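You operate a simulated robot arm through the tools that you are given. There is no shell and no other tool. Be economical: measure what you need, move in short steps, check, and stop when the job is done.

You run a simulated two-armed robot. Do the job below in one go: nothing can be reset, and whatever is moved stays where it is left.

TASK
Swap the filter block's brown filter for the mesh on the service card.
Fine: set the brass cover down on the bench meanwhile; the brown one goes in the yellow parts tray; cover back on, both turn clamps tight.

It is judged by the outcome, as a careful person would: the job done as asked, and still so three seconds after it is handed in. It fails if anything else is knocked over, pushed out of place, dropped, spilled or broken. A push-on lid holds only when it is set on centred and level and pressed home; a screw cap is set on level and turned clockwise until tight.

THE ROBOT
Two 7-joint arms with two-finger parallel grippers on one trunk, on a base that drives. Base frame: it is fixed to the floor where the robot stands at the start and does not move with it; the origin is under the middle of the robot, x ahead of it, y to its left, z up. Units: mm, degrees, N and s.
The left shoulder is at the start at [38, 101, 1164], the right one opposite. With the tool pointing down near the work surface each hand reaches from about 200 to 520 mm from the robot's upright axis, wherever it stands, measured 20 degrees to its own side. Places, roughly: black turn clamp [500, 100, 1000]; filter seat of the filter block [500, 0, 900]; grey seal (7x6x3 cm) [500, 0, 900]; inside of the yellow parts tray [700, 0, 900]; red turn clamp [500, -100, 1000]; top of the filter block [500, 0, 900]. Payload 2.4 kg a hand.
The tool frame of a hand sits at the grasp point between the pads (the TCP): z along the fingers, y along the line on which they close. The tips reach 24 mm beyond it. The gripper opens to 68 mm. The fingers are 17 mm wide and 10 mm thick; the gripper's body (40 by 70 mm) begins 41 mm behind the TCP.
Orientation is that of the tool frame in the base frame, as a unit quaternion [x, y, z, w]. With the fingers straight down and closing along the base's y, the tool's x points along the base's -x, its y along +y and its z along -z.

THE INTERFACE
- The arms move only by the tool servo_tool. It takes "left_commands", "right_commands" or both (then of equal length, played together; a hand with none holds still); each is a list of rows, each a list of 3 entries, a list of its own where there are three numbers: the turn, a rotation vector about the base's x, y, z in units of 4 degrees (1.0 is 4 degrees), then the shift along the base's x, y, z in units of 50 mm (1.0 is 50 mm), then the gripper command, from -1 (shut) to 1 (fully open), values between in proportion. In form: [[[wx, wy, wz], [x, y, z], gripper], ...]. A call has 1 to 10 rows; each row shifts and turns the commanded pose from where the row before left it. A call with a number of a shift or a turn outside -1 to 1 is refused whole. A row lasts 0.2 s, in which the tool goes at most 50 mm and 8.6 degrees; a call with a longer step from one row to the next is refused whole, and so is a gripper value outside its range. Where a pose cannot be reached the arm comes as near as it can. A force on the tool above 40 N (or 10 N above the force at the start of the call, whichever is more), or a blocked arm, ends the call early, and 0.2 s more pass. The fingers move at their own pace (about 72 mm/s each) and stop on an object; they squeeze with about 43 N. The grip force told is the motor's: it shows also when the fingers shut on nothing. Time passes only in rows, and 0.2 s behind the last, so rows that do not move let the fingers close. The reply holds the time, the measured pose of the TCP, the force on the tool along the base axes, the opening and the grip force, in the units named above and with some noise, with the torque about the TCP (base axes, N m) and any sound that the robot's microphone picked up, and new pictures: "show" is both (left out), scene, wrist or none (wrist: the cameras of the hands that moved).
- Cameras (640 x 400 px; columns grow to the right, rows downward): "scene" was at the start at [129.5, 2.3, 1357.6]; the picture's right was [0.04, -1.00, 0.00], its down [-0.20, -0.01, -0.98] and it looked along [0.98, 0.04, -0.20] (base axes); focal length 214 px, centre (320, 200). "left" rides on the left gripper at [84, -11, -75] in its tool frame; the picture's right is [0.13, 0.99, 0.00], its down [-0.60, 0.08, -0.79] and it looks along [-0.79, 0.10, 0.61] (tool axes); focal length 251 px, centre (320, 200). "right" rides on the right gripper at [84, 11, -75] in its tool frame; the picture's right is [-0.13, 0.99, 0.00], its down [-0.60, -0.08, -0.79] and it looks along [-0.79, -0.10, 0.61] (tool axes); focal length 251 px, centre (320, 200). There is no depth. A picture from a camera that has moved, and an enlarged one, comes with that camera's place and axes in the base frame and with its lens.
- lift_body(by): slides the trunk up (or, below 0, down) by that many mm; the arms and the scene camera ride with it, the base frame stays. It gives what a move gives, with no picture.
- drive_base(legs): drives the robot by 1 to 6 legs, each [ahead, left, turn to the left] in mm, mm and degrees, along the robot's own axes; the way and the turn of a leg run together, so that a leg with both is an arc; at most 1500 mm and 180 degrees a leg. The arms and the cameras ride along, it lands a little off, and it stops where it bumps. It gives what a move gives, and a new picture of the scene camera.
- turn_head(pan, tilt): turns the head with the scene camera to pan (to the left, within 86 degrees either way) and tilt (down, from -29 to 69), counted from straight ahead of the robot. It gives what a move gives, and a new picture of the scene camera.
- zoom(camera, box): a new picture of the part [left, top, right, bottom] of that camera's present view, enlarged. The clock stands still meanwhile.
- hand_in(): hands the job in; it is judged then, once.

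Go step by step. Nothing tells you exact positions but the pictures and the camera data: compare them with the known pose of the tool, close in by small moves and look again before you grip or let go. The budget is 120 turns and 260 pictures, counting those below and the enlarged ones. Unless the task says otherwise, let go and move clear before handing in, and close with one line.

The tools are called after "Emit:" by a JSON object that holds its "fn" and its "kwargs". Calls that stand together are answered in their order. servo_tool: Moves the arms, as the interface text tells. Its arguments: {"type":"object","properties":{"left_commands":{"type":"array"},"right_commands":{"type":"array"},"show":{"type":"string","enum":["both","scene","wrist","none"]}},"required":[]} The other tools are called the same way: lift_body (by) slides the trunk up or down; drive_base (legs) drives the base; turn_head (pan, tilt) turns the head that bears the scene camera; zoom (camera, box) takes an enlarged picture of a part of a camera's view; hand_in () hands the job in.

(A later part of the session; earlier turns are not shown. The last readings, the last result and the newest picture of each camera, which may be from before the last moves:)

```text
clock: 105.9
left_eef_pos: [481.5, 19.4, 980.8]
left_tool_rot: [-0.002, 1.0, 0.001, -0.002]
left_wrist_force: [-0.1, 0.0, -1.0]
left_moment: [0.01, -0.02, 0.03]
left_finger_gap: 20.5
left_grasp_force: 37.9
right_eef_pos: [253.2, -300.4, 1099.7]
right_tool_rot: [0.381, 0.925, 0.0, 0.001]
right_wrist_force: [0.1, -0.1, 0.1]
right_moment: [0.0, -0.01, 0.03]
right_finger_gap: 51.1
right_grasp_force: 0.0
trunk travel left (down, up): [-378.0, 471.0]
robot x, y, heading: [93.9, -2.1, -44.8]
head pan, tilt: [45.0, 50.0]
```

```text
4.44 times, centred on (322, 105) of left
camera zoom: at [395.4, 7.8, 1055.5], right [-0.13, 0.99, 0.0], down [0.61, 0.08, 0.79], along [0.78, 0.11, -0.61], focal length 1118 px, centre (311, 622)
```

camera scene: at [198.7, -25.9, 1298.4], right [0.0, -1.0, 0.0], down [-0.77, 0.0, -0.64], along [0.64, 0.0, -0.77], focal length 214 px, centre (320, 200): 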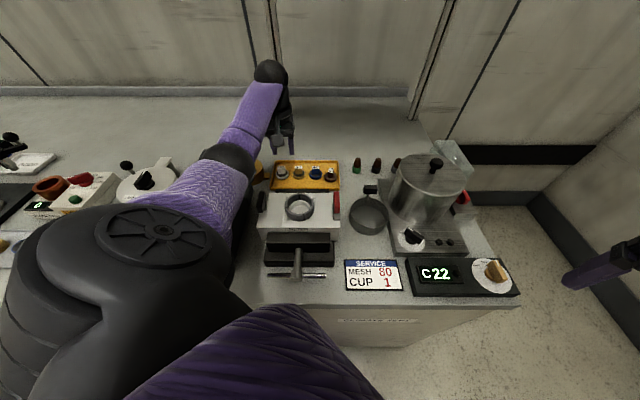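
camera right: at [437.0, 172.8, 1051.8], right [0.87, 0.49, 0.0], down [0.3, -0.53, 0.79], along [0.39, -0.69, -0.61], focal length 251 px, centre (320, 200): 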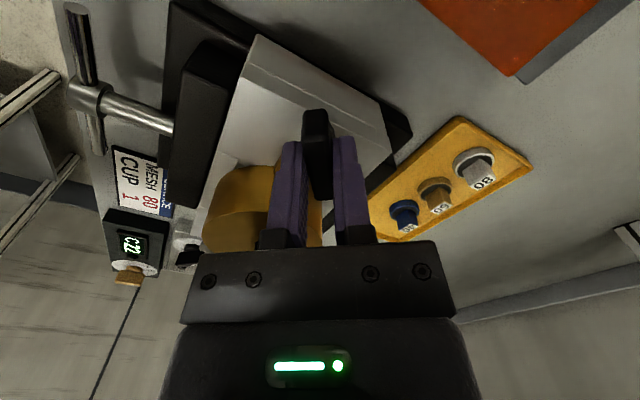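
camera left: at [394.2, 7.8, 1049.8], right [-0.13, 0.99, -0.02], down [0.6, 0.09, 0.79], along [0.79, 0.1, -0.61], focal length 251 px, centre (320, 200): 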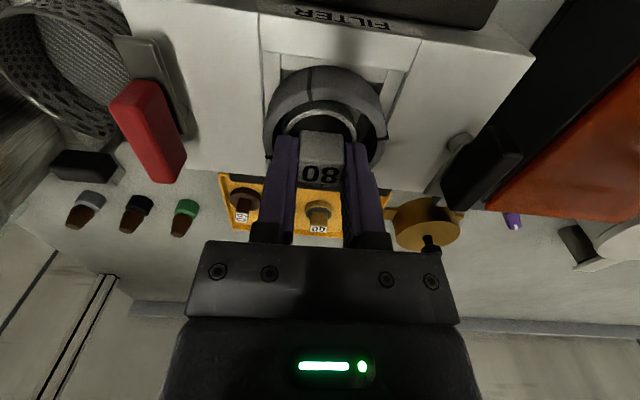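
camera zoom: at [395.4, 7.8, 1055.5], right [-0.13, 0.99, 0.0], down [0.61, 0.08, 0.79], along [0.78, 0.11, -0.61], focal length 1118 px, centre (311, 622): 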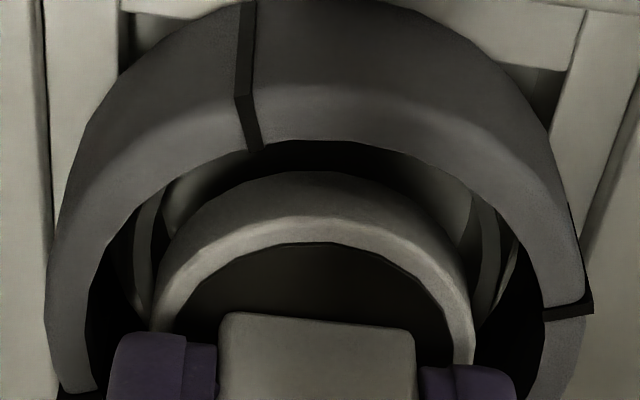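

Slightly right and too far forward still. I'll shift −2.3 mm in x and +0.7 mm in y, then lower carefully.

Emit:
{"fn": "servo_tool", "kwargs": {"left_commands": [[[0, 0, 0], [-0.045, 0.014, 0], -1], [[0, 0, 0], [0, 0, -0.06], -1], [[0, 0, 0], [0, 0, 0], -1]], "show": "none"}}

Emit:
{"fn": "servo_tool", "kwargs": {"left_commands": [[[0, 0, 0], [0, 0, -0.04], -1], [[0, 0, 0], [0, 0, -0.04], -1], [[0, 0, 0], [0, 0, -0.04], -1], [[0, 0, 0], [0, 0, 0], -1]], "show": "none"}}

Emit:
{"fn": "zoom", "kwargs": {"camera": "left", "box": [250, 60, 394, 150]}}

```text
clock: 106.7
left_eef_pos: [480.1, 21.0, 977.9]
left_tool_rot: [-0.003, 1.0, 0.001, -0.002]
left_wrist_force: [-0.1, 0.2, 0.1]
left_moment: [0.0, 0.0, -0.02]
left_finger_gap: 20.4
left_grasp_force: 38.0
right_eef_pos: [254.6, -301.7, 1100.6]
right_tool_rot: [0.38, 0.925, 0.001, 0.001]
right_wrist_force: [-0.1, 0.6, 0.0]
right_moment: [0.02, 0.02, 0.0]
right_finger_gap: 51.0
right_grasp_force: 0.0
trunk travel left (down, up): [-378.0, 471.0]
robot x, y, heading: [98.2, -1.3, -44.7]
head pan, tilt: [45.0, 50.0]
```

```text
clock: 107.7
left_eef_pos: [479.1, 20.2, 971.4]
left_tool_rot: [-0.003, 1.0, 0.002, -0.002]
left_wrist_force: [0.1, 1.2, -0.6]
left_moment: [0.01, 0.01, 0.01]
left_finger_gap: 20.4
left_grasp_force: 37.7
right_eef_pos: [253.6, -299.6, 1101.0]
right_tool_rot: [0.381, 0.925, 0.0, 0.001]
right_wrist_force: [0.0, -0.3, 0.9]
right_moment: [-0.02, -0.04, 0.0]
right_finger_gap: 51.3
right_grasp_force: 0.0
trunk travel left (down, up): [-378.0, 471.0]
robot x, y, heading: [96.0, 0.3, -44.6]
head pan, tilt: [45.0, 50.0]
```

```text
4.44 times, centred on (322, 105) of left
camera zoom: at [393.7, 8.6, 1046.5], right [-0.13, 0.99, 0.0], down [0.61, 0.08, 0.79], along [0.78, 0.11, -0.61], focal length 1118 px, centre (311, 622)
```

zoom: 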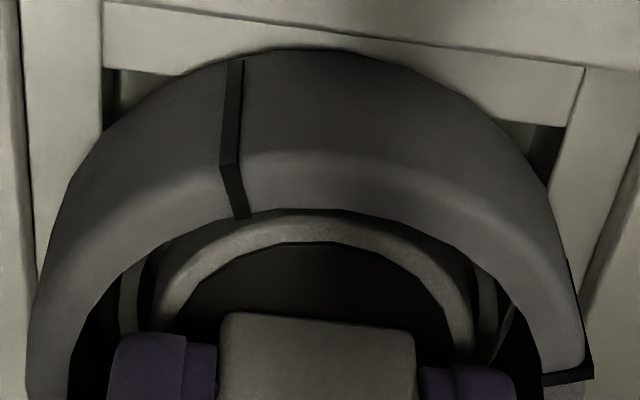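

It slipped past: z = 971.4 with no force. Continuing down to seat it.

Emit:
{"fn": "servo_tool", "kwargs": {"left_commands": [[[0, 0, 0], [0, 0, -0.04], -1], [[0, 0, 0], [0, 0, -0.04], -1], [[0, 0, 0], [0, 0, -0.04], -1], [[0, 0, 0], [0, 0, 0], -1]], "show": "none"}}

```text
clock: 108.7
left_eef_pos: [478.5, 20.0, 965.2]
left_tool_rot: [-0.002, 1.0, 0.001, -0.002]
left_wrist_force: [-0.8, 0.2, 0.4]
left_moment: [-0.01, -0.01, 0.01]
left_finger_gap: 20.5
left_grasp_force: 38.0
right_eef_pos: [253.8, -299.6, 1101.5]
right_tool_rot: [0.38, 0.925, 0.001, 0.001]
right_wrist_force: [0.1, 0.1, -0.4]
right_moment: [0.0, -0.01, -0.01]
right_finger_gap: 51.1
right_grasp_force: 0.1
trunk travel left (down, up): [-378.0, 471.0]
robot x, y, heading: [97.3, -1.8, -45.0]
head pan, tilt: [45.0, 50.0]
```

Emit:
{"fn": "servo_tool", "kwargs": {"left_commands": [[[0, 0, 0], [0, 0, -0.04], -1], [[0, 0, 0], [0, 0, -0.04], -1], [[0, 0, 0], [0, 0, 0], -1]], "show": "none"}}

Emit:
{"fn": "zoom", "kwargs": {"camera": "left", "box": [224, 60, 416, 180]}}

```text
clock: 109.5
left_eef_pos: [479.1, 19.9, 961.6]
left_tool_rot: [-0.003, 1.0, 0.001, 0.0]
left_wrist_force: [2.0, 3.7, 20.3]
left_moment: [-0.21, -0.05, 0.03]
left_finger_gap: 20.2
left_grasp_force: 38.1
right_eef_pos: [252.2, -301.7, 1101.4]
right_tool_rot: [0.38, 0.925, 0.001, 0.001]
right_wrist_force: [0.9, -0.3, -0.6]
right_moment: [0.0, 0.0, 0.02]
right_finger_gap: 50.8
right_grasp_force: 0.1
trunk travel left (down, up): [-378.0, 471.0]
robot x, y, heading: [96.6, -2.3, -44.8]
head pan, tilt: [45.0, 50.0]
```

```text
3.33 times, centred on (320, 120) of left
camera zoom: at [393.4, 8.4, 1036.9], right [-0.13, 0.99, 0.0], down [0.6, 0.08, 0.79], along [0.79, 0.11, -0.61], focal length 838 px, centre (320, 467)
```

zoom: 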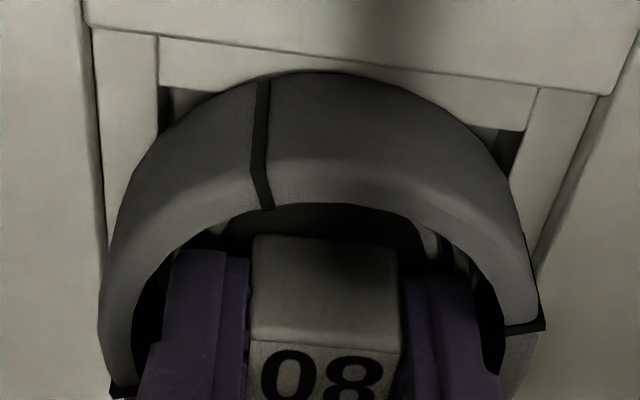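

It's seated (contact at ~962). I'll open just a few millimetres and rise straight up.

Emit:
{"fn": "servo_tool", "kwargs": {"left_commands": [[[0, 0, 0], [0, 0, 0.03], -1], [[0, 0, 0], [0, 0, 0], -0.3], [[0, 0, 0], [0, 0, 0], -0.3], [[0, 0, 0], [0, 0, 0.12], -0.3], [[0, 0, 0], [0, 0, 0.2], -0.3], [[0, 0, 0], [0, 0, 0.5], -0.3], [[0, 0, 0], [0.4, 0, 0.8], -0.3], [[0, 0, 0], [0.2, 0.2, 0.5], -0.3], [[0, 0, 0], [0, 0, 0], -0.3]], "show": "wrist"}}

Emit:
{"fn": "zoom", "kwargs": {"camera": "scene", "box": [260, 170, 340, 220]}}

Emit:
{"fn": "zoom", "kwargs": {"camera": "left", "box": [224, 0, 416, 120]}}

```text
clock: 111.5
left_eef_pos: [508.9, 30.9, 1069.2]
left_tool_rot: [-0.001, 1.0, 0.0, -0.002]
left_wrist_force: [-0.8, 0.0, 0.7]
left_moment: [-0.04, 0.01, 0.01]
left_finger_gap: 23.8
left_grasp_force: 0.0
right_eef_pos: [253.5, -301.2, 1100.1]
right_tool_rot: [0.38, 0.925, 0.001, 0.0]
right_wrist_force: [0.1, -0.2, 0.4]
right_moment: [0.01, -0.04, 0.0]
right_finger_gap: 51.0
right_grasp_force: 0.0
trunk travel left (down, up): [-378.0, 471.0]
robot x, y, heading: [96.2, 0.3, -44.7]
head pan, tilt: [45.0, 50.0]
camera left: at [423.4, 19.2, 1143.6], right [-0.13, 0.99, 0.0], down [0.61, 0.08, 0.79], along [0.78, 0.11, -0.61], focal length 251 px, centre (320, 200)
```

left: 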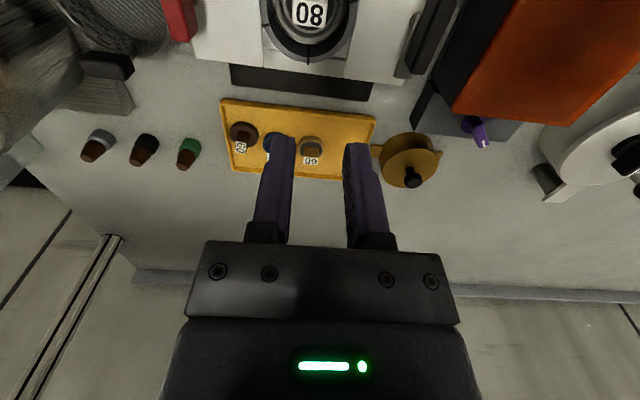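

```text
8.00 times, centred on (300, 195) of scene
camera zoom: at [198.6, -25.7, 1298.4], right [0.01, -1.0, 0.0], down [-0.77, 0.0, -0.64], along [0.64, 0.0, -0.77], focal length 1716 px, centre (480, 240)
```

zoom: 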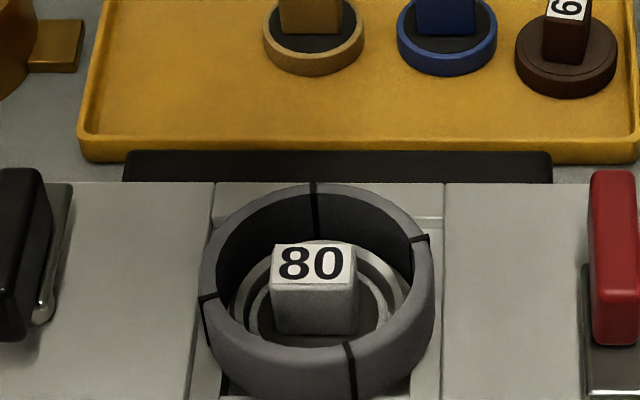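

```text
3.33 times, centred on (320, 60) of left
camera zoom: at [423.4, 19.2, 1143.6], right [-0.13, 0.99, 0.0], down [0.61, 0.08, 0.79], along [0.78, 0.11, -0.61], focal length 838 px, centre (320, 667)
```

zoom: 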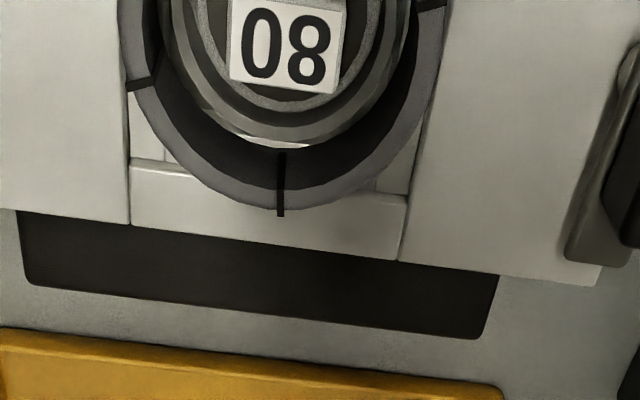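

Mesh 80 is seated level and the seal hasn't moved. Next I'll return to the brass cover.

Emit:
{"fn": "servo_tool", "kwargs": {"left_commands": [[[0, 0, 0], [0.55, 0.55, 0], 0.4], [[0, 0, 0], [0.55, 0.55, 0], 0.4], [[0, 0, 0], [0.55, 0.55, 0], 0.4], [[0, 0, 0], [0.55, 0.55, 0], 0.4], [[0, 0, 0], [0.55, 0.55, 0], 0.4], [[0, 0, 0], [0.35, 0.3, 0], 0.4], [[0, 0, 0], [0, 0, -0.6], 0.4], [[0, 0, 0], [0, 0, -0.6], 0.4], [[0, 0, 0], [0, 0, 0], 0.4]], "show": "wrist"}}

Emit:
{"fn": "zoom", "kwargs": {"camera": "scene", "box": [200, 120, 320, 195]}}

```text
clock: 113.5
left_eef_pos: [667.1, 181.3, 1009.1]
left_tool_rot: [-0.001, 1.0, 0.0, -0.001]
left_wrist_force: [-0.9, -0.2, -0.6]
left_moment: [0.02, -0.01, 0.01]
left_finger_gap: 47.5
left_grasp_force: 0.1
right_eef_pos: [252.7, -300.6, 1101.5]
right_tool_rot: [0.38, 0.925, 0.001, 0.0]
right_wrist_force: [0.1, 1.2, -0.4]
right_moment: [0.01, 0.0, 0.01]
right_finger_gap: 51.3
right_grasp_force: 0.0
trunk travel left (down, up): [-378.0, 471.0]
robot x, y, heading: [99.0, -4.0, -44.7]
head pan, tilt: [45.0, 50.0]
camera left: at [579.4, 170.1, 1084.5], right [-0.13, 0.99, 0.0], down [0.61, 0.08, 0.79], along [0.78, 0.11, -0.61], focal length 251 px, centre (320, 200)
```

left: 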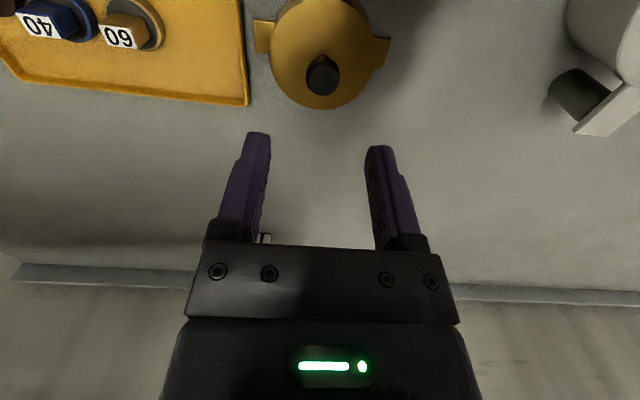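

```text
5.33 times, centred on (260, 158) of scene
camera zoom: at [198.7, -25.7, 1298.4], right [0.01, -1.0, 0.0], down [-0.77, 0.0, -0.64], along [0.64, 0.0, -0.77], focal length 1144 px, centre (640, 427)
```

zoom: 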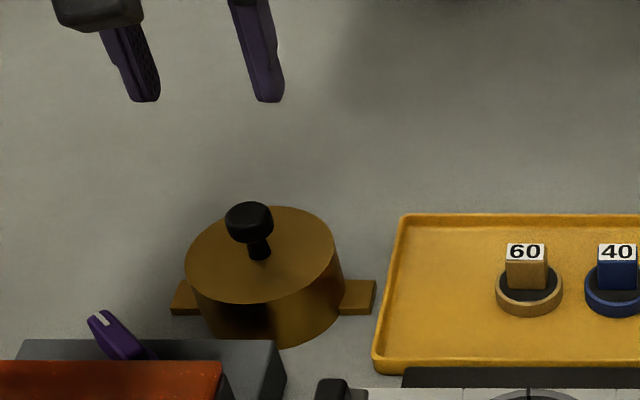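

The knob is at about [665, 184]. I'll adjust and descend partway, then verify.

Emit:
{"fn": "servo_tool", "kwargs": {"left_commands": [[[0, 0, 0], [-0.04, 0.05, -0.5], 0.4], [[0, 0, 0], [0, 0, -0.5], 0.4], [[0, 0, 0], [0, 0, -0.3], 0.4], [[0, 0, 0], [0, 0, 0], 0.4]], "show": "wrist"}}

```text
clock: 114.5
left_eef_pos: [662.4, 184.5, 945.0]
left_tool_rot: [-0.002, 1.0, 0.001, -0.001]
left_wrist_force: [0.5, 0.2, -0.8]
left_moment: [0.0, 0.04, -0.04]
left_finger_gap: 47.7
left_grasp_force: 0.1
right_eef_pos: [253.2, -300.9, 1100.5]
right_tool_rot: [0.38, 0.925, 0.001, 0.001]
right_wrist_force: [-0.8, -0.3, 0.1]
right_moment: [-0.03, 0.0, 0.02]
right_finger_gap: 50.9
right_grasp_force: 0.0
trunk travel left (down, up): [-378.0, 471.0]
robot x, y, heading: [91.9, -0.2, -44.7]
head pan, tilt: [45.0, 50.0]
camera left: at [576.1, 173.1, 1020.1], right [-0.13, 0.99, 0.0], down [0.61, 0.08, 0.79], along [0.78, 0.11, -0.61], focal length 251 px, centre (320, 200)
```

left: 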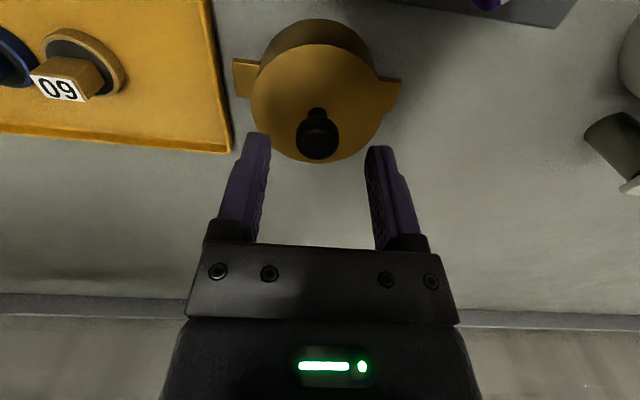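

Aligned within 2 mm. I'll descend to z≈912 and grip the knob.

Emit:
{"fn": "servo_tool", "kwargs": {"left_commands": [[[0, 0, 0], [0.04, 0, -0.4], 0.4], [[0, 0, 0], [0, 0, -0.26], 0.4], [[0, 0, 0], [0, 0, 0], 0.4]], "show": "wrist"}}

```text
clock: 115.3
left_eef_pos: [664.2, 184.4, 911.4]
left_tool_rot: [-0.003, 1.0, 0.001, -0.001]
left_wrist_force: [0.1, 0.3, 0.2]
left_moment: [0.04, 0.01, -0.02]
left_finger_gap: 47.4
left_grasp_force: 0.0
right_eef_pos: [253.1, -299.7, 1101.4]
right_tool_rot: [0.381, 0.925, 0.0, 0.0]
right_wrist_force: [-0.2, 0.4, 0.4]
right_moment: [-0.02, -0.03, -0.01]
right_finger_gap: 51.0
right_grasp_force: 0.1
trunk travel left (down, up): [-378.0, 471.0]
robot x, y, heading: [96.4, 0.5, -44.7]
head pan, tilt: [45.0, 50.0]
camera left: at [578.6, 173.2, 986.2], right [-0.13, 0.99, 0.0], down [0.61, 0.08, 0.79], along [0.78, 0.11, -0.61], focal length 251 px, centre (320, 200)
```

left: 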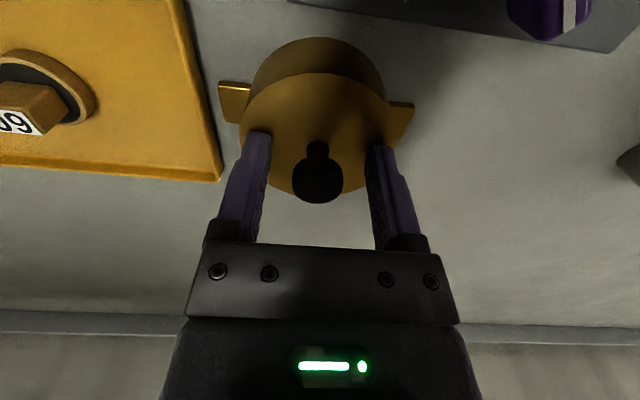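

The knob sits about 2.5 mm further forward than in my original grip. I'll correct, then grip and lift.

Emit:
{"fn": "servo_tool", "kwargs": {"left_commands": [[[0, 0, 0], [0.04, -0.01, -0.02], 0.2], [[0, 0, 0], [0, 0, 0], -1], [[0, 0, 0], [0, 0, 0], -1], [[0, 0, 0], [0, 0, 0], -1], [[0, 0, 0], [0, 0, 0.1], -1], [[0, 0, 0], [0, 0, 0.3], -1], [[0, 0, 0], [0, 0, 0], -1]], "show": "wrist"}}

Emit:
{"fn": "zoom", "kwargs": {"camera": "scene", "box": [200, 120, 320, 195]}}

```text
clock: 116.9
left_eef_pos: [666.4, 183.9, 930.4]
left_tool_rot: [-0.002, 1.0, -0.001, -0.002]
left_wrist_force: [0.4, -0.9, -2.2]
left_moment: [0.01, -0.02, 0.0]
left_finger_gap: 22.9
left_grasp_force: 39.4
right_eef_pos: [253.0, -301.1, 1099.6]
right_tool_rot: [0.38, 0.925, 0.001, 0.0]
right_wrist_force: [-0.2, -1.2, 0.1]
right_moment: [-0.02, 0.03, 0.01]
right_finger_gap: 51.2
right_grasp_force: 0.1
trunk travel left (down, up): [-378.0, 471.0]
robot x, y, heading: [95.5, -1.8, -45.0]
head pan, tilt: [45.0, 50.0]
camera left: at [579.6, 172.5, 1005.4], right [-0.13, 0.99, 0.0], down [0.61, 0.08, 0.79], along [0.78, 0.11, -0.61], focal length 251 px, centre (320, 200)
```

left: 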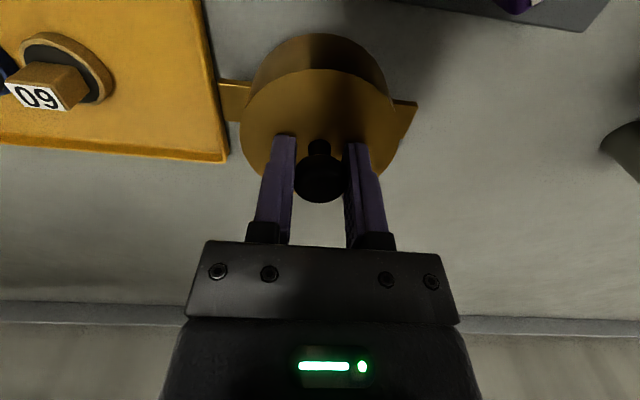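

```text
5.33 times, centred on (260, 158) of scene
camera zoom: at [198.8, -25.7, 1298.4], right [0.01, -1.0, 0.0], down [-0.77, 0.0, -0.64], along [0.64, 0.0, -0.77], focal length 1144 px, centre (640, 427)
```

zoom: 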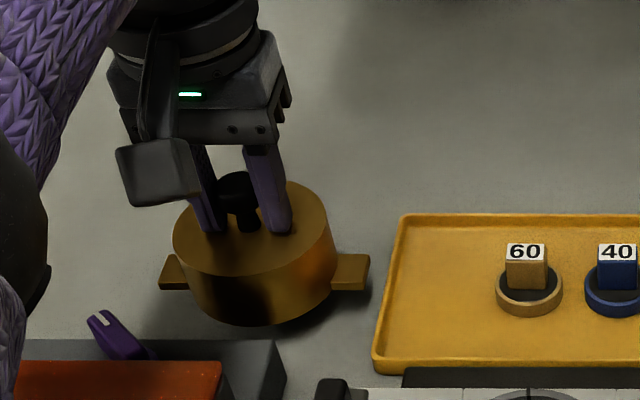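

The cover is held just as it was originally, so it should seat at TCP [479.4, 19.5, 995]. I'll lift and carry it back over the block.

Emit:
{"fn": "servo_tool", "kwargs": {"left_commands": [[[0, 0, 0], [0, 0, 0.6], -1], [[0, 0, 0], [0, 0, 0.8], -1], [[0, 0, 0], [0, 0, 0.8], -1], [[0, 0, 0], [0, 0, 0.6], -1], [[0, 0, 0], [-0.6, -0.53, 0], -1], [[0, 0, 0], [-0.6, -0.53, 0], -1], [[0, 0, 0], [-0.6, -0.53, 0], -1], [[0, 0, 0], [-0.6, -0.53, 0], -1], [[0, 0, 0], [-0.6, -0.53, 0], -1], [[0, 0, 0], [-0.6, -0.53, 0], -1]], "show": "none"}}

Emit:
{"fn": "servo_tool", "kwargs": {"left_commands": [[[0, 0, 0], [-0.12, -0.1, 0], -1], [[0, 0, 0], [0, 0, 0], -1]], "show": "wrist"}}

Emit:
{"fn": "zoom", "kwargs": {"camera": "scene", "box": [240, 140, 360, 215]}}

```text
clock: 119.1
left_eef_pos: [486.6, 24.7, 1070.5]
left_tool_rot: [-0.003, 1.0, 0.001, -0.001]
left_wrist_force: [-0.4, -0.5, -1.8]
left_moment: [-0.01, 0.02, -0.05]
left_finger_gap: 23.0
left_grasp_force: 38.6
right_eef_pos: [253.5, -301.5, 1100.3]
right_tool_rot: [0.38, 0.925, 0.001, 0.0]
right_wrist_force: [-0.1, 0.4, 0.2]
right_moment: [-0.02, 0.01, 0.0]
right_finger_gap: 51.1
right_grasp_force: 0.1
trunk travel left (down, up): [-378.0, 471.0]
robot x, y, heading: [93.2, 1.5, -44.7]
head pan, tilt: [45.0, 50.0]
```

```text
clock: 119.7
left_eef_pos: [481.0, 21.2, 1069.1]
left_tool_rot: [-0.002, 1.0, 0.002, -0.002]
left_wrist_force: [-0.3, 0.1, -1.9]
left_moment: [0.03, 0.02, 0.02]
left_finger_gap: 22.8
left_grasp_force: 39.3
right_eef_pos: [252.8, -300.5, 1100.4]
right_tool_rot: [0.38, 0.925, 0.0, 0.0]
right_wrist_force: [0.5, 0.0, 0.0]
right_moment: [0.02, -0.02, 0.02]
right_finger_gap: 50.7
right_grasp_force: 0.0
trunk travel left (down, up): [-378.0, 471.0]
robot x, y, heading: [94.6, -1.0, -44.8]
head pan, tilt: [45.0, 50.0]
camera left: at [395.2, 9.4, 1145.1], right [-0.13, 0.99, 0.0], down [0.61, 0.08, 0.79], along [0.78, 0.11, -0.61], focal length 251 px, centre (320, 200)
```

left: 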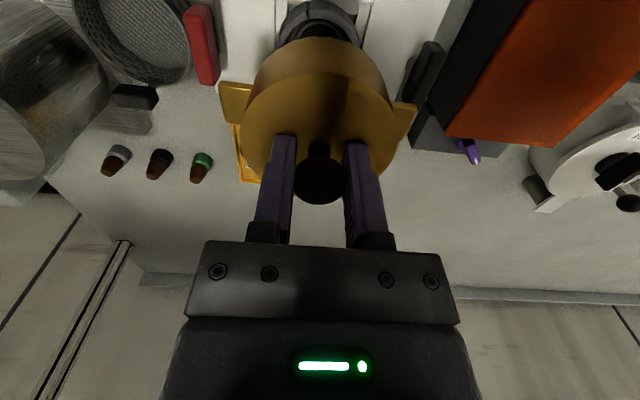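

```text
5.33 times, centred on (300, 178) of scene
camera zoom: at [198.7, -25.8, 1298.4], right [0.01, -1.0, 0.0], down [-0.77, 0.0, -0.64], along [0.64, 0.0, -0.77], focal length 1144 px, centre (427, 320)
```

zoom: 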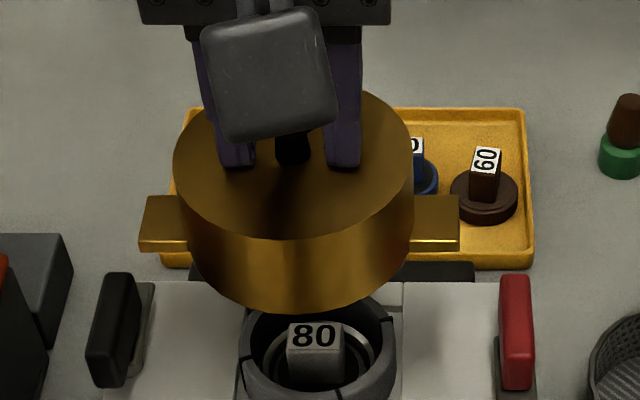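

Over the block. I'll fine-tune to [479.5, 19.7] and lower to just above the seal.

Emit:
{"fn": "servo_tool", "kwargs": {"left_commands": [[[0, 0, 0], [-0.02, -0.02, -0.3], -1], [[0, 0, 0], [0, 0, -0.3], -1], [[0, 0, 0], [0, 0, -0.2], -1], [[0, 0, 0], [0, 0, 0], -1]], "show": "wrist"}}

Emit:
{"fn": "zoom", "kwargs": {"camera": "scene", "box": [260, 165, 340, 215]}}

```text
clock: 120.7
left_eef_pos: [480.2, 19.6, 1032.8]
left_tool_rot: [-0.003, 1.0, 0.001, -0.001]
left_wrist_force: [0.5, -0.6, -1.8]
left_moment: [0.0, 0.01, 0.01]
left_finger_gap: 22.9
left_grasp_force: 39.2
right_eef_pos: [253.0, -301.7, 1101.3]
right_tool_rot: [0.381, 0.925, 0.001, 0.0]
right_wrist_force: [-1.0, 0.9, 0.4]
right_moment: [0.03, 0.0, 0.02]
right_finger_gap: 50.6
right_grasp_force: 0.1
trunk travel left (down, up): [-378.0, 471.0]
robot x, y, heading: [94.5, -1.9, -44.6]
head pan, tilt: [45.0, 50.0]
camera left: at [393.8, 8.1, 1105.6], right [-0.13, 0.99, 0.0], down [0.61, 0.08, 0.79], along [0.78, 0.11, -0.61], focal length 251 px, centre (320, 200)
```

left: 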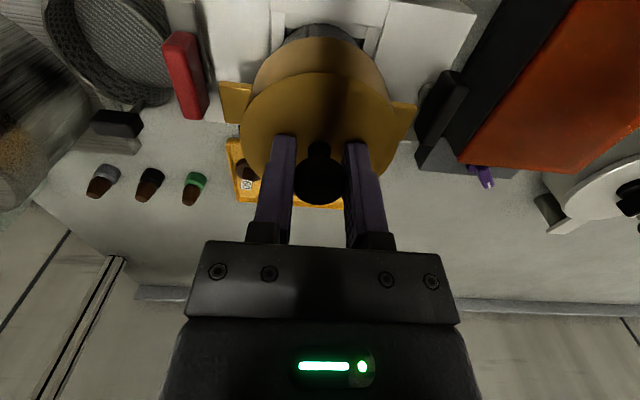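

```text
8.00 times, centred on (300, 190) of scene
camera zoom: at [198.7, -25.7, 1298.4], right [0.01, -1.0, 0.0], down [-0.77, 0.0, -0.64], along [0.64, 0.0, -0.77], focal length 1716 px, centre (480, 280)
```

zoom: 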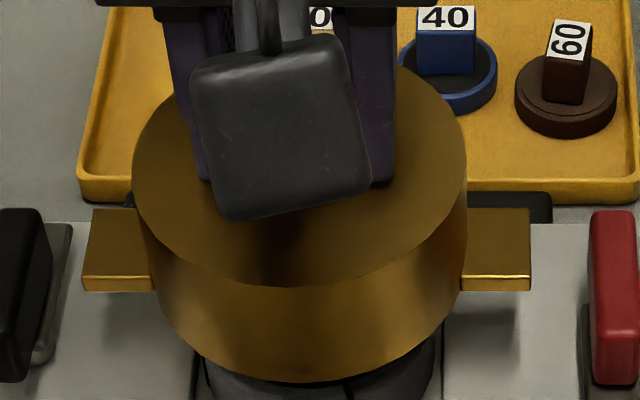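

Level and aligned, with the ears matching the clamps. Lowering in slow steps.

Emit:
{"fn": "servo_tool", "kwargs": {"left_commands": [[[0, 0, 0], [-0.01, 0, -0.12], -1], [[0, 0, 0], [0, 0, -0.12], -1], [[0, 0, 0], [0, 0, -0.12], -1], [[0, 0, 0], [0, 0, -0.12], -1], [[0, 0, 0], [0, 0, 0], -1]], "show": "none"}}

Emit:
{"fn": "servo_tool", "kwargs": {"left_commands": [[[0, 0, 0], [0, 0, -0.08], -1], [[0, 0, 0], [0, 0, -0.06], -1], [[0, 0, 0], [0, 0, -0.06], -1], [[0, 0, 0], [0, 0, -0.06], -1], [[0, 0, 0], [0, 0, 0], -1]], "show": "wrist"}}

Emit:
{"fn": "zoom", "kwargs": {"camera": "scene", "box": [250, 165, 350, 228]}}

```text
clock: 121.9
left_eef_pos: [479.2, 17.9, 1005.5]
left_tool_rot: [-0.003, 1.0, 0.002, -0.002]
left_wrist_force: [0.7, 0.5, -2.0]
left_moment: [-0.01, 0.0, 0.01]
left_finger_gap: 22.8
left_grasp_force: 39.3
right_eef_pos: [252.6, -300.3, 1099.6]
right_tool_rot: [0.381, 0.925, 0.0, 0.0]
right_wrist_force: [0.9, -0.3, -0.1]
right_moment: [-0.01, 0.01, 0.01]
right_finger_gap: 51.1
right_grasp_force: 0.1
trunk travel left (down, up): [-378.0, 471.0]
robot x, y, heading: [94.8, -6.5, -44.8]
head pan, tilt: [45.0, 50.0]
```

```text
clock: 123.1
left_eef_pos: [479.5, 18.7, 994.7]
left_tool_rot: [-0.003, 1.0, 0.0, 0.002]
left_wrist_force: [6.0, 4.9, 34.1]
left_moment: [0.17, 0.91, -0.15]
left_finger_gap: 22.7
left_grasp_force: 39.2
right_eef_pos: [252.7, -300.4, 1100.4]
right_tool_rot: [0.38, 0.925, 0.002, 0.002]
right_wrist_force: [0.1, -0.1, -0.7]
right_moment: [-0.02, -0.01, 0.0]
right_finger_gap: 50.8
right_grasp_force: 0.1
trunk travel left (down, up): [-378.0, 471.0]
robot x, y, heading: [98.8, -1.4, -44.7]
head pan, tilt: [45.0, 50.0]
camera left: at [392.9, 8.1, 1069.9], right [-0.13, 0.99, 0.0], down [0.6, 0.08, 0.79], along [0.79, 0.11, -0.61], focal length 251 px, centre (320, 200)
```

left: 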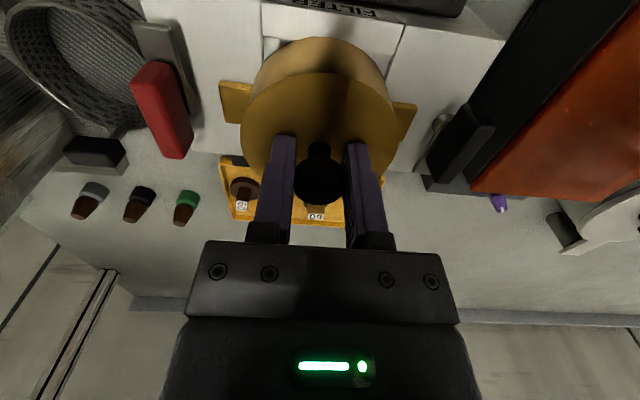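

```text
6.35 times, centred on (300, 196) of scene
camera zoom: at [197.5, -25.2, 1298.9], right [0.01, -1.0, 0.0], down [-0.77, 0.0, -0.64], along [0.64, 0.0, -0.77], focal length 1362 px, centre (447, 222)
```

zoom: 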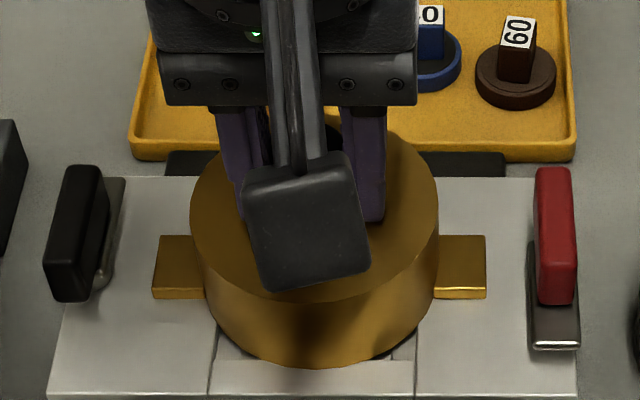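

The cover is home at z≈994.7, matching its original height. I'll release, lift the left hand clear and check the cover.

Emit:
{"fn": "servo_tool", "kwargs": {"left_commands": [[[0, 0, 0], [0, 0, 0.02], 0.3], [[0, 0, 0], [0, 0, 0], 0.3], [[0, 0, 0], [0, 0, 0.4], 0.3], [[0, 0, 0], [0, 0, 0.8], 0.3], [[0, 0, 0], [0, 0, 0.8], 0.3], [[0, 0, -1], [0.2, -0.6, 0.6], 0.3], [[0, 0, -1], [0.2, -0.7, 0], 0.3], [[0, 0, -1], [0.2, -0.7, 0], 0.3], [[0, 0, -1], [0.2, -0.6, 0], 0.3], [[0, 0, -1], [0.1, -0.4, 0], 0.3]], "show": "none"}}

Emit:
{"fn": "drive_base", "kwargs": {"legs": [[0, 0, 44.7]]}}

Emit:
{"fn": "turn_head", "kwargs": {"pan": 0, "tilt": 50}}

Emit:
{"fn": "zoom", "kwargs": {"camera": "scene", "box": [240, 150, 400, 250]}}

```text
clock: 125.3
left_eef_pos: [524.2, -131.1, 1124.1]
left_tool_rot: [0.171, 0.985, 0.001, -0.002]
left_wrist_force: [0.1, -0.1, 0.0]
left_moment: [0.04, 0.02, 0.02]
left_finger_gap: 44.2
left_grasp_force: 0.2
right_eef_pos: [252.6, -300.6, 1099.9]
right_tool_rot: [0.38, 0.925, 0.001, 0.0]
right_wrist_force: [-0.1, 0.5, 0.0]
right_moment: [-0.02, -0.02, -0.02]
right_finger_gap: 51.0
right_grasp_force: 0.0
trunk travel left (down, up): [-378.0, 471.0]
robot x, y, heading: [97.9, 1.5, -44.7]
head pan, tilt: [45.0, 50.0]
```

```text
clock: 127.7
left_eef_pos: [490.8, 208.4, 1123.9]
left_tool_rot: [-0.217, 0.976, 0.001, -0.003]
left_wrist_force: [-1.1, -0.5, -0.6]
left_moment: [0.0, -0.02, 0.01]
left_finger_gap: 44.3
left_grasp_force: 0.0
right_eef_pos: [419.4, -102.8, 1100.5]
right_tool_rot: [0.0, 1.0, 0.001, 0.0]
right_wrist_force: [-0.7, -0.4, -0.3]
right_moment: [0.0, -0.01, 0.0]
right_finger_gap: 51.0
right_grasp_force: 0.0
trunk travel left (down, up): [-378.0, 471.0]
robot x, y, heading: [95.9, -1.4, -0.0]
head pan, tilt: [45.0, 50.0]
camera scene: at [186.1, 53.2, 1298.4], right [0.71, -0.71, 0.0], down [-0.54, -0.54, -0.64], along [0.45, 0.45, -0.77], focal length 214 px, centre (320, 200)
```

scene: 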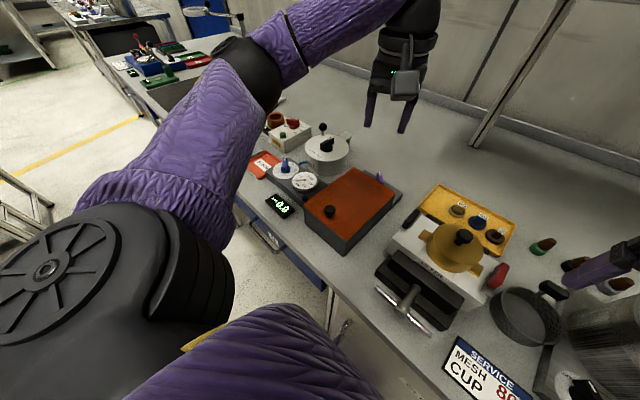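

```text
clock: 128.8
left_eef_pos: [490.9, 208.3, 1123.6]
left_tool_rot: [-0.216, 0.976, 0.0, -0.002]
left_wrist_force: [0.4, -0.2, -1.1]
left_moment: [0.0, 0.05, -0.01]
left_finger_gap: 44.1
left_grasp_force: 0.0
right_eef_pos: [418.3, -103.9, 1100.4]
right_tool_rot: [0.0, 1.0, 0.0, 0.0]
right_wrist_force: [0.4, 0.6, -0.4]
right_moment: [-0.04, -0.03, 0.0]
right_finger_gap: 51.0
right_grasp_force: 0.1
trunk travel left (down, up): [-378.0, 471.0]
robot x, y, heading: [96.6, -1.0, -0.0]
head pan, tilt: [0.0, 50.0]
camera scene: at [208.7, -1.3, 1298.4], right [0.0, -1.0, 0.0], down [-0.77, 0.0, -0.64], along [0.64, 0.0, -0.77], focal length 214 px, centre (320, 200)
```

scene: 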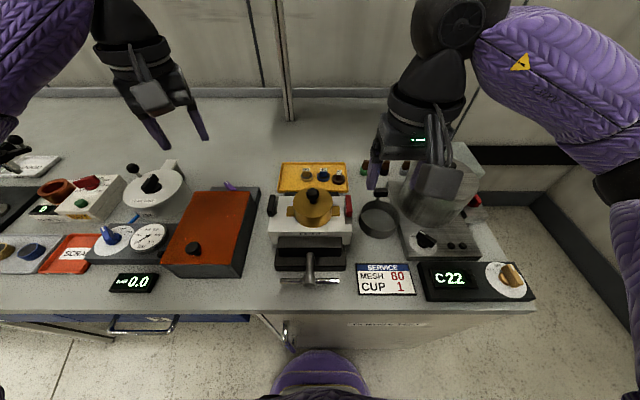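

```text
4.00 times, centred on (320, 200) of scene
camera zoom: at [208.7, -1.3, 1298.4], right [0.0, -1.0, 0.0], down [-0.77, 0.0, -0.64], along [0.64, 0.0, -0.77], focal length 858 px, centre (320, 200)
```

zoom: 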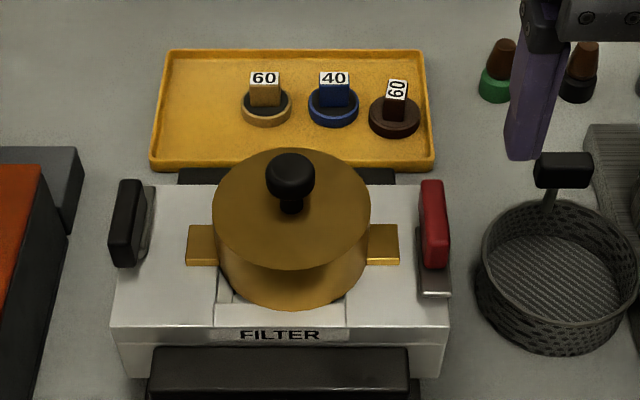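

The cover appears about 4–5 mm off toward the red side, so it must have shifted on release. I'll bring the right hand over it to inspect and re-centre.

Emit:
{"fn": "servo_tool", "kwargs": {"right_commands": [[[0, 0, 0], [0.5, 0.6, 0], 0.4], [[0, 0, 0], [0.5, 0.6, 0], 0.4], [[0, 0, 0], [0.3, 0.6, -0.1], 0.4], [[0, 0, 0], [0.1, 0.6, -0.3], 0.4], [[0, 0, 0], [0, 0, -0.4], 0.4], [[0, 0, 0], [0, 0, -0.4], 0.4], [[0, 0, 0], [0, 0, 0], 0.4]], "show": "wrist"}}

Emit:
{"fn": "zoom", "kwargs": {"camera": "right", "box": [160, 0, 480, 200]}}

```text
clock: 130.4
left_eef_pos: [490.5, 208.9, 1123.0]
left_tool_rot: [-0.216, 0.976, 0.001, -0.002]
left_wrist_force: [0.0, 0.0, -0.2]
left_moment: [0.01, -0.02, -0.03]
left_finger_gap: 44.2
left_grasp_force: 0.0
right_eef_pos: [490.5, 18.8, 1039.7]
right_tool_rot: [-0.001, 1.0, 0.001, 0.0]
right_wrist_force: [-0.5, -0.2, -0.5]
right_moment: [-0.01, 0.03, 0.0]
right_finger_gap: 47.6
right_grasp_force: 0.0
trunk travel left (down, up): [-378.0, 471.0]
robot x, y, heading: [98.0, 0.2, 0.1]
head pan, tilt: [0.0, 50.0]
camera right: at [406.7, 29.3, 1116.2], right [0.13, 0.99, 0.0], down [0.6, -0.08, 0.79], along [0.79, -0.1, -0.61], focal length 251 px, centre (320, 200)
```

right: 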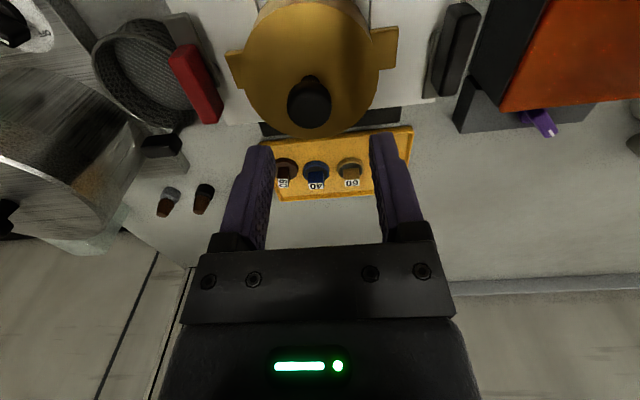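

```text
2.00 times, centred on (320, 100) of right
camera zoom: at [406.7, 29.3, 1116.2], right [0.13, 0.99, 0.0], down [0.6, -0.08, 0.79], along [0.79, -0.1, -0.61], focal length 503 px, centre (320, 400)
```

zoom: 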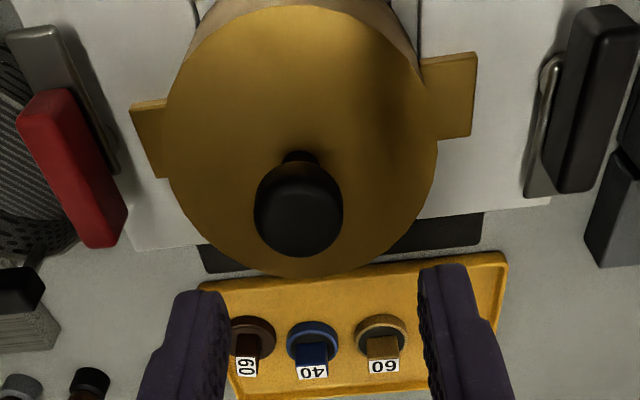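

The knob is at about [481.5, 14], so the cover really did shift. I'll grip it with the right hand, lift it a little, recentre and set it down more gently.

Emit:
{"fn": "servo_tool", "kwargs": {"right_commands": [[[0, 0, 0], [-0.18, -0.08, 0], 0.5], [[0, 0, 0], [0, 0, -0.5], 0.5], [[0, 0, 0], [0, 0, -0.36], 0.5], [[0, 0, 0], [0, 0, 0], 0.5]], "show": "wrist"}}

```text
clock: 131.4
left_eef_pos: [489.8, 207.9, 1123.5]
left_tool_rot: [-0.217, 0.976, 0.0, -0.001]
left_wrist_force: [0.1, 0.5, 0.4]
left_moment: [0.0, -0.05, 0.0]
left_finger_gap: 44.3
left_grasp_force: 0.1
right_eef_pos: [480.0, 13.5, 996.9]
right_tool_rot: [0.0, 1.0, 0.001, 0.0]
right_wrist_force: [-0.5, -0.4, 1.8]
right_moment: [0.02, 0.05, 0.02]
right_finger_gap: 51.1
right_grasp_force: 0.0
trunk travel left (down, up): [-378.0, 471.0]
robot x, y, heading: [97.4, -1.6, -0.1]
head pan, tilt: [0.0, 50.0]
camera right: at [396.0, 24.1, 1072.7], right [0.13, 0.99, 0.0], down [0.6, -0.08, 0.79], along [0.79, -0.1, -0.61], focal length 251 px, centre (320, 200)
```

right: 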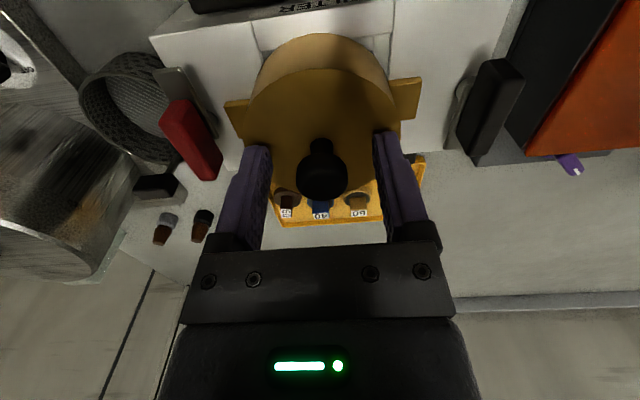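

The knob is centred between the fingers at y≈14. Gripping and lifting 10 mm.

Emit:
{"fn": "servo_tool", "kwargs": {"right_commands": [[[0, 0, 0], [0, 0, -0.02], 0], [[0, 0, 0], [0, 0, 0], -1], [[0, 0, 0], [0, 0, 0], -1], [[0, 0, 0], [0, 0, 0], -1], [[0, 0, 0], [0, 0, 0.1], -1], [[0, 0, 0], [0, 0, 0.1], -1], [[0, 0, 0], [0, 0, 0], -1]], "show": "wrist"}}

Emit:
{"fn": "zoom", "kwargs": {"camera": "scene", "box": [270, 170, 370, 232]}}

```text
clock: 133.1
left_eef_pos: [491.6, 209.0, 1124.0]
left_tool_rot: [-0.216, 0.976, 0.0, -0.002]
left_wrist_force: [0.3, 0.3, -0.7]
left_moment: [-0.02, 0.01, -0.02]
left_finger_gap: 44.4
left_grasp_force: 0.0
right_eef_pos: [479.0, 13.0, 1007.1]
right_tool_rot: [0.0, 1.0, 0.001, 0.0]
right_wrist_force: [-3.3, 2.2, -2.9]
right_moment: [0.09, 0.15, 0.03]
right_finger_gap: 22.8
right_grasp_force: 39.3
trunk travel left (down, up): [-378.0, 471.0]
robot x, y, heading: [98.2, 1.6, 0.2]
head pan, tilt: [0.0, 50.0]
camera right: at [396.7, 23.9, 1083.1], right [0.13, 0.99, 0.0], down [0.6, -0.08, 0.79], along [0.79, -0.1, -0.61], focal length 251 px, centre (320, 200)
```

right: 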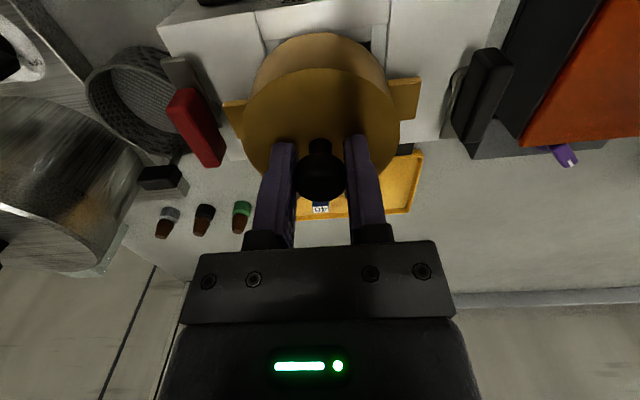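

```text
6.40 times, centred on (320, 201) of scene
camera zoom: at [208.5, -0.9, 1298.4], right [0.0, -1.0, 0.0], down [-0.77, 0.0, -0.64], along [0.64, 0.0, -0.77], focal length 1373 px, centre (320, 194)
```

zoom: 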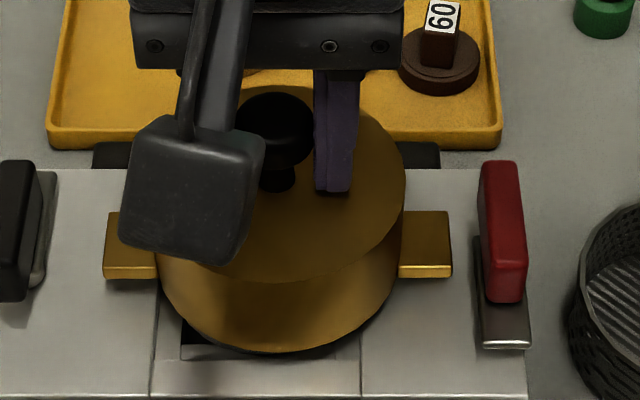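

There's some side force, maybe the seal touching inside. I'll lift the cover fully to check the seal and filter.

Emit:
{"fn": "servo_tool", "kwargs": {"right_commands": [[[0, 0, 0], [0, 0, 0.2], -1], [[0, 0, 0], [0, 0, 0.3], -1], [[0, 0, 0], [0, 0, 0.4], -1], [[0, 0, 0], [0, 0, 0.5], -1], [[0, 0, 0], [0, 0, 0.5], -1], [[0, 0, 0], [0, 0, 0.5], -1], [[0, 0, 0], [0, 0, 0], -1]], "show": "wrist"}}

Emit:
{"fn": "zoom", "kwargs": {"camera": "scene", "box": [260, 150, 380, 225]}}

```text
clock: 134.7
left_eef_pos: [490.5, 208.8, 1123.1]
left_tool_rot: [-0.217, 0.976, 0.0, -0.002]
left_wrist_force: [0.2, -0.3, 0.3]
left_moment: [-0.02, 0.01, -0.02]
left_finger_gap: 44.3
left_grasp_force: 0.0
right_eef_pos: [478.5, 14.6, 1126.6]
right_tool_rot: [0.0, 1.0, 0.001, 0.0]
right_wrist_force: [0.0, -0.1, -2.5]
right_moment: [-0.01, 0.0, 0.0]
right_finger_gap: 22.8
right_grasp_force: 39.6
trunk travel left (down, up): [-378.0, 471.0]
robot x, y, heading: [94.7, 1.3, 0.1]
head pan, tilt: [0.0, 50.0]
camera right: at [395.2, 24.6, 1202.9], right [0.13, 0.99, 0.0], down [0.6, -0.08, 0.79], along [0.79, -0.1, -0.61], focal length 251 px, centre (320, 200)
```

right: 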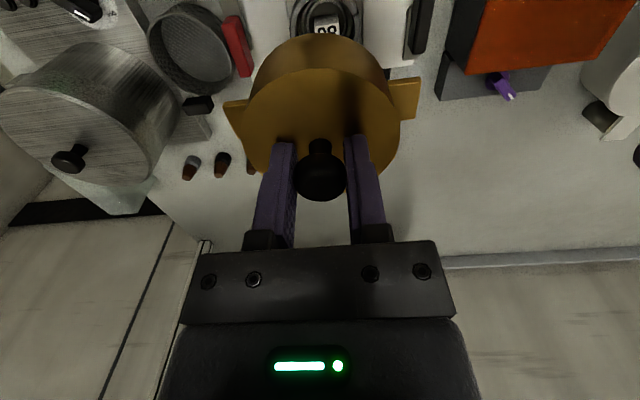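

```text
5.33 times, centred on (320, 188) of scene
camera zoom: at [208.8, -1.3, 1298.3], right [0.0, -1.0, 0.0], down [-0.77, 0.0, -0.64], along [0.64, 0.0, -0.77], focal length 1144 px, centre (320, 267)
```

zoom: 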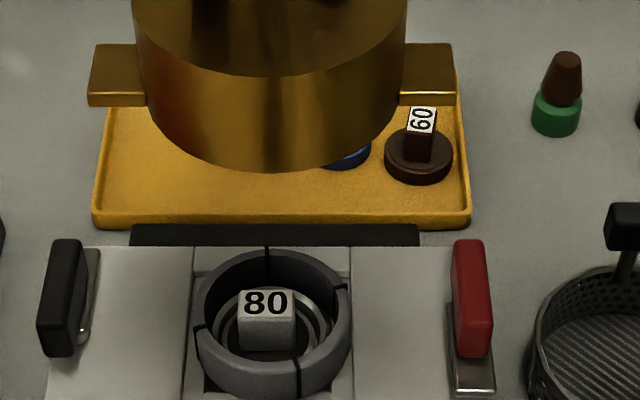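

The seal is centred and the filter is in place. I'll recentre to [479.4, 19.6] and lower gently.

Emit:
{"fn": "servo_tool", "kwargs": {"right_commands": [[[0, 0, 0], [0.02, 0.1, -0.3], -1], [[0, 0, 0], [0, 0, -0.5], -1], [[0, 0, 0], [0, 0, -0.5], -1], [[0, 0, 0], [0, 0, -0.4], -1], [[0, 0, 0], [0, 0, -0.2], -1], [[0, 0, 0], [0, 0, 0], -1]], "show": "none"}}

Emit:
{"fn": "zoom", "kwargs": {"camera": "scene", "box": [260, 165, 380, 240]}}

```text
clock: 136.1
left_eef_pos: [491.9, 208.3, 1123.5]
left_tool_rot: [-0.216, 0.976, 0.0, -0.002]
left_wrist_force: [0.3, 0.7, 0.8]
left_moment: [-0.02, 0.01, 0.0]
left_finger_gap: 44.4
left_grasp_force: 0.0
right_eef_pos: [480.8, 17.9, 1031.9]
right_tool_rot: [0.001, 1.0, 0.001, -0.001]
right_wrist_force: [0.4, 0.6, -2.0]
right_moment: [0.02, -0.03, 0.02]
right_finger_gap: 23.1
right_grasp_force: 39.5
trunk travel left (down, up): [-378.0, 471.0]
robot x, y, heading: [94.6, 0.7, 0.0]
head pan, tilt: [0.0, 50.0]
```

```text
5.33 times, centred on (320, 202) of scene
camera zoom: at [208.8, -1.3, 1298.4], right [0.0, -1.0, 0.0], down [-0.77, 0.0, -0.64], along [0.64, 0.0, -0.77], focal length 1144 px, centre (320, 187)
```

zoom: 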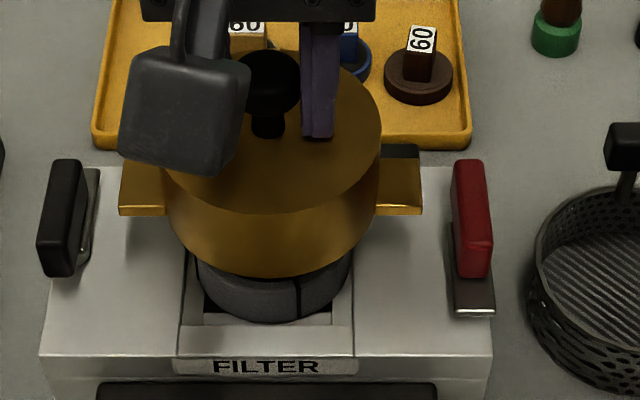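

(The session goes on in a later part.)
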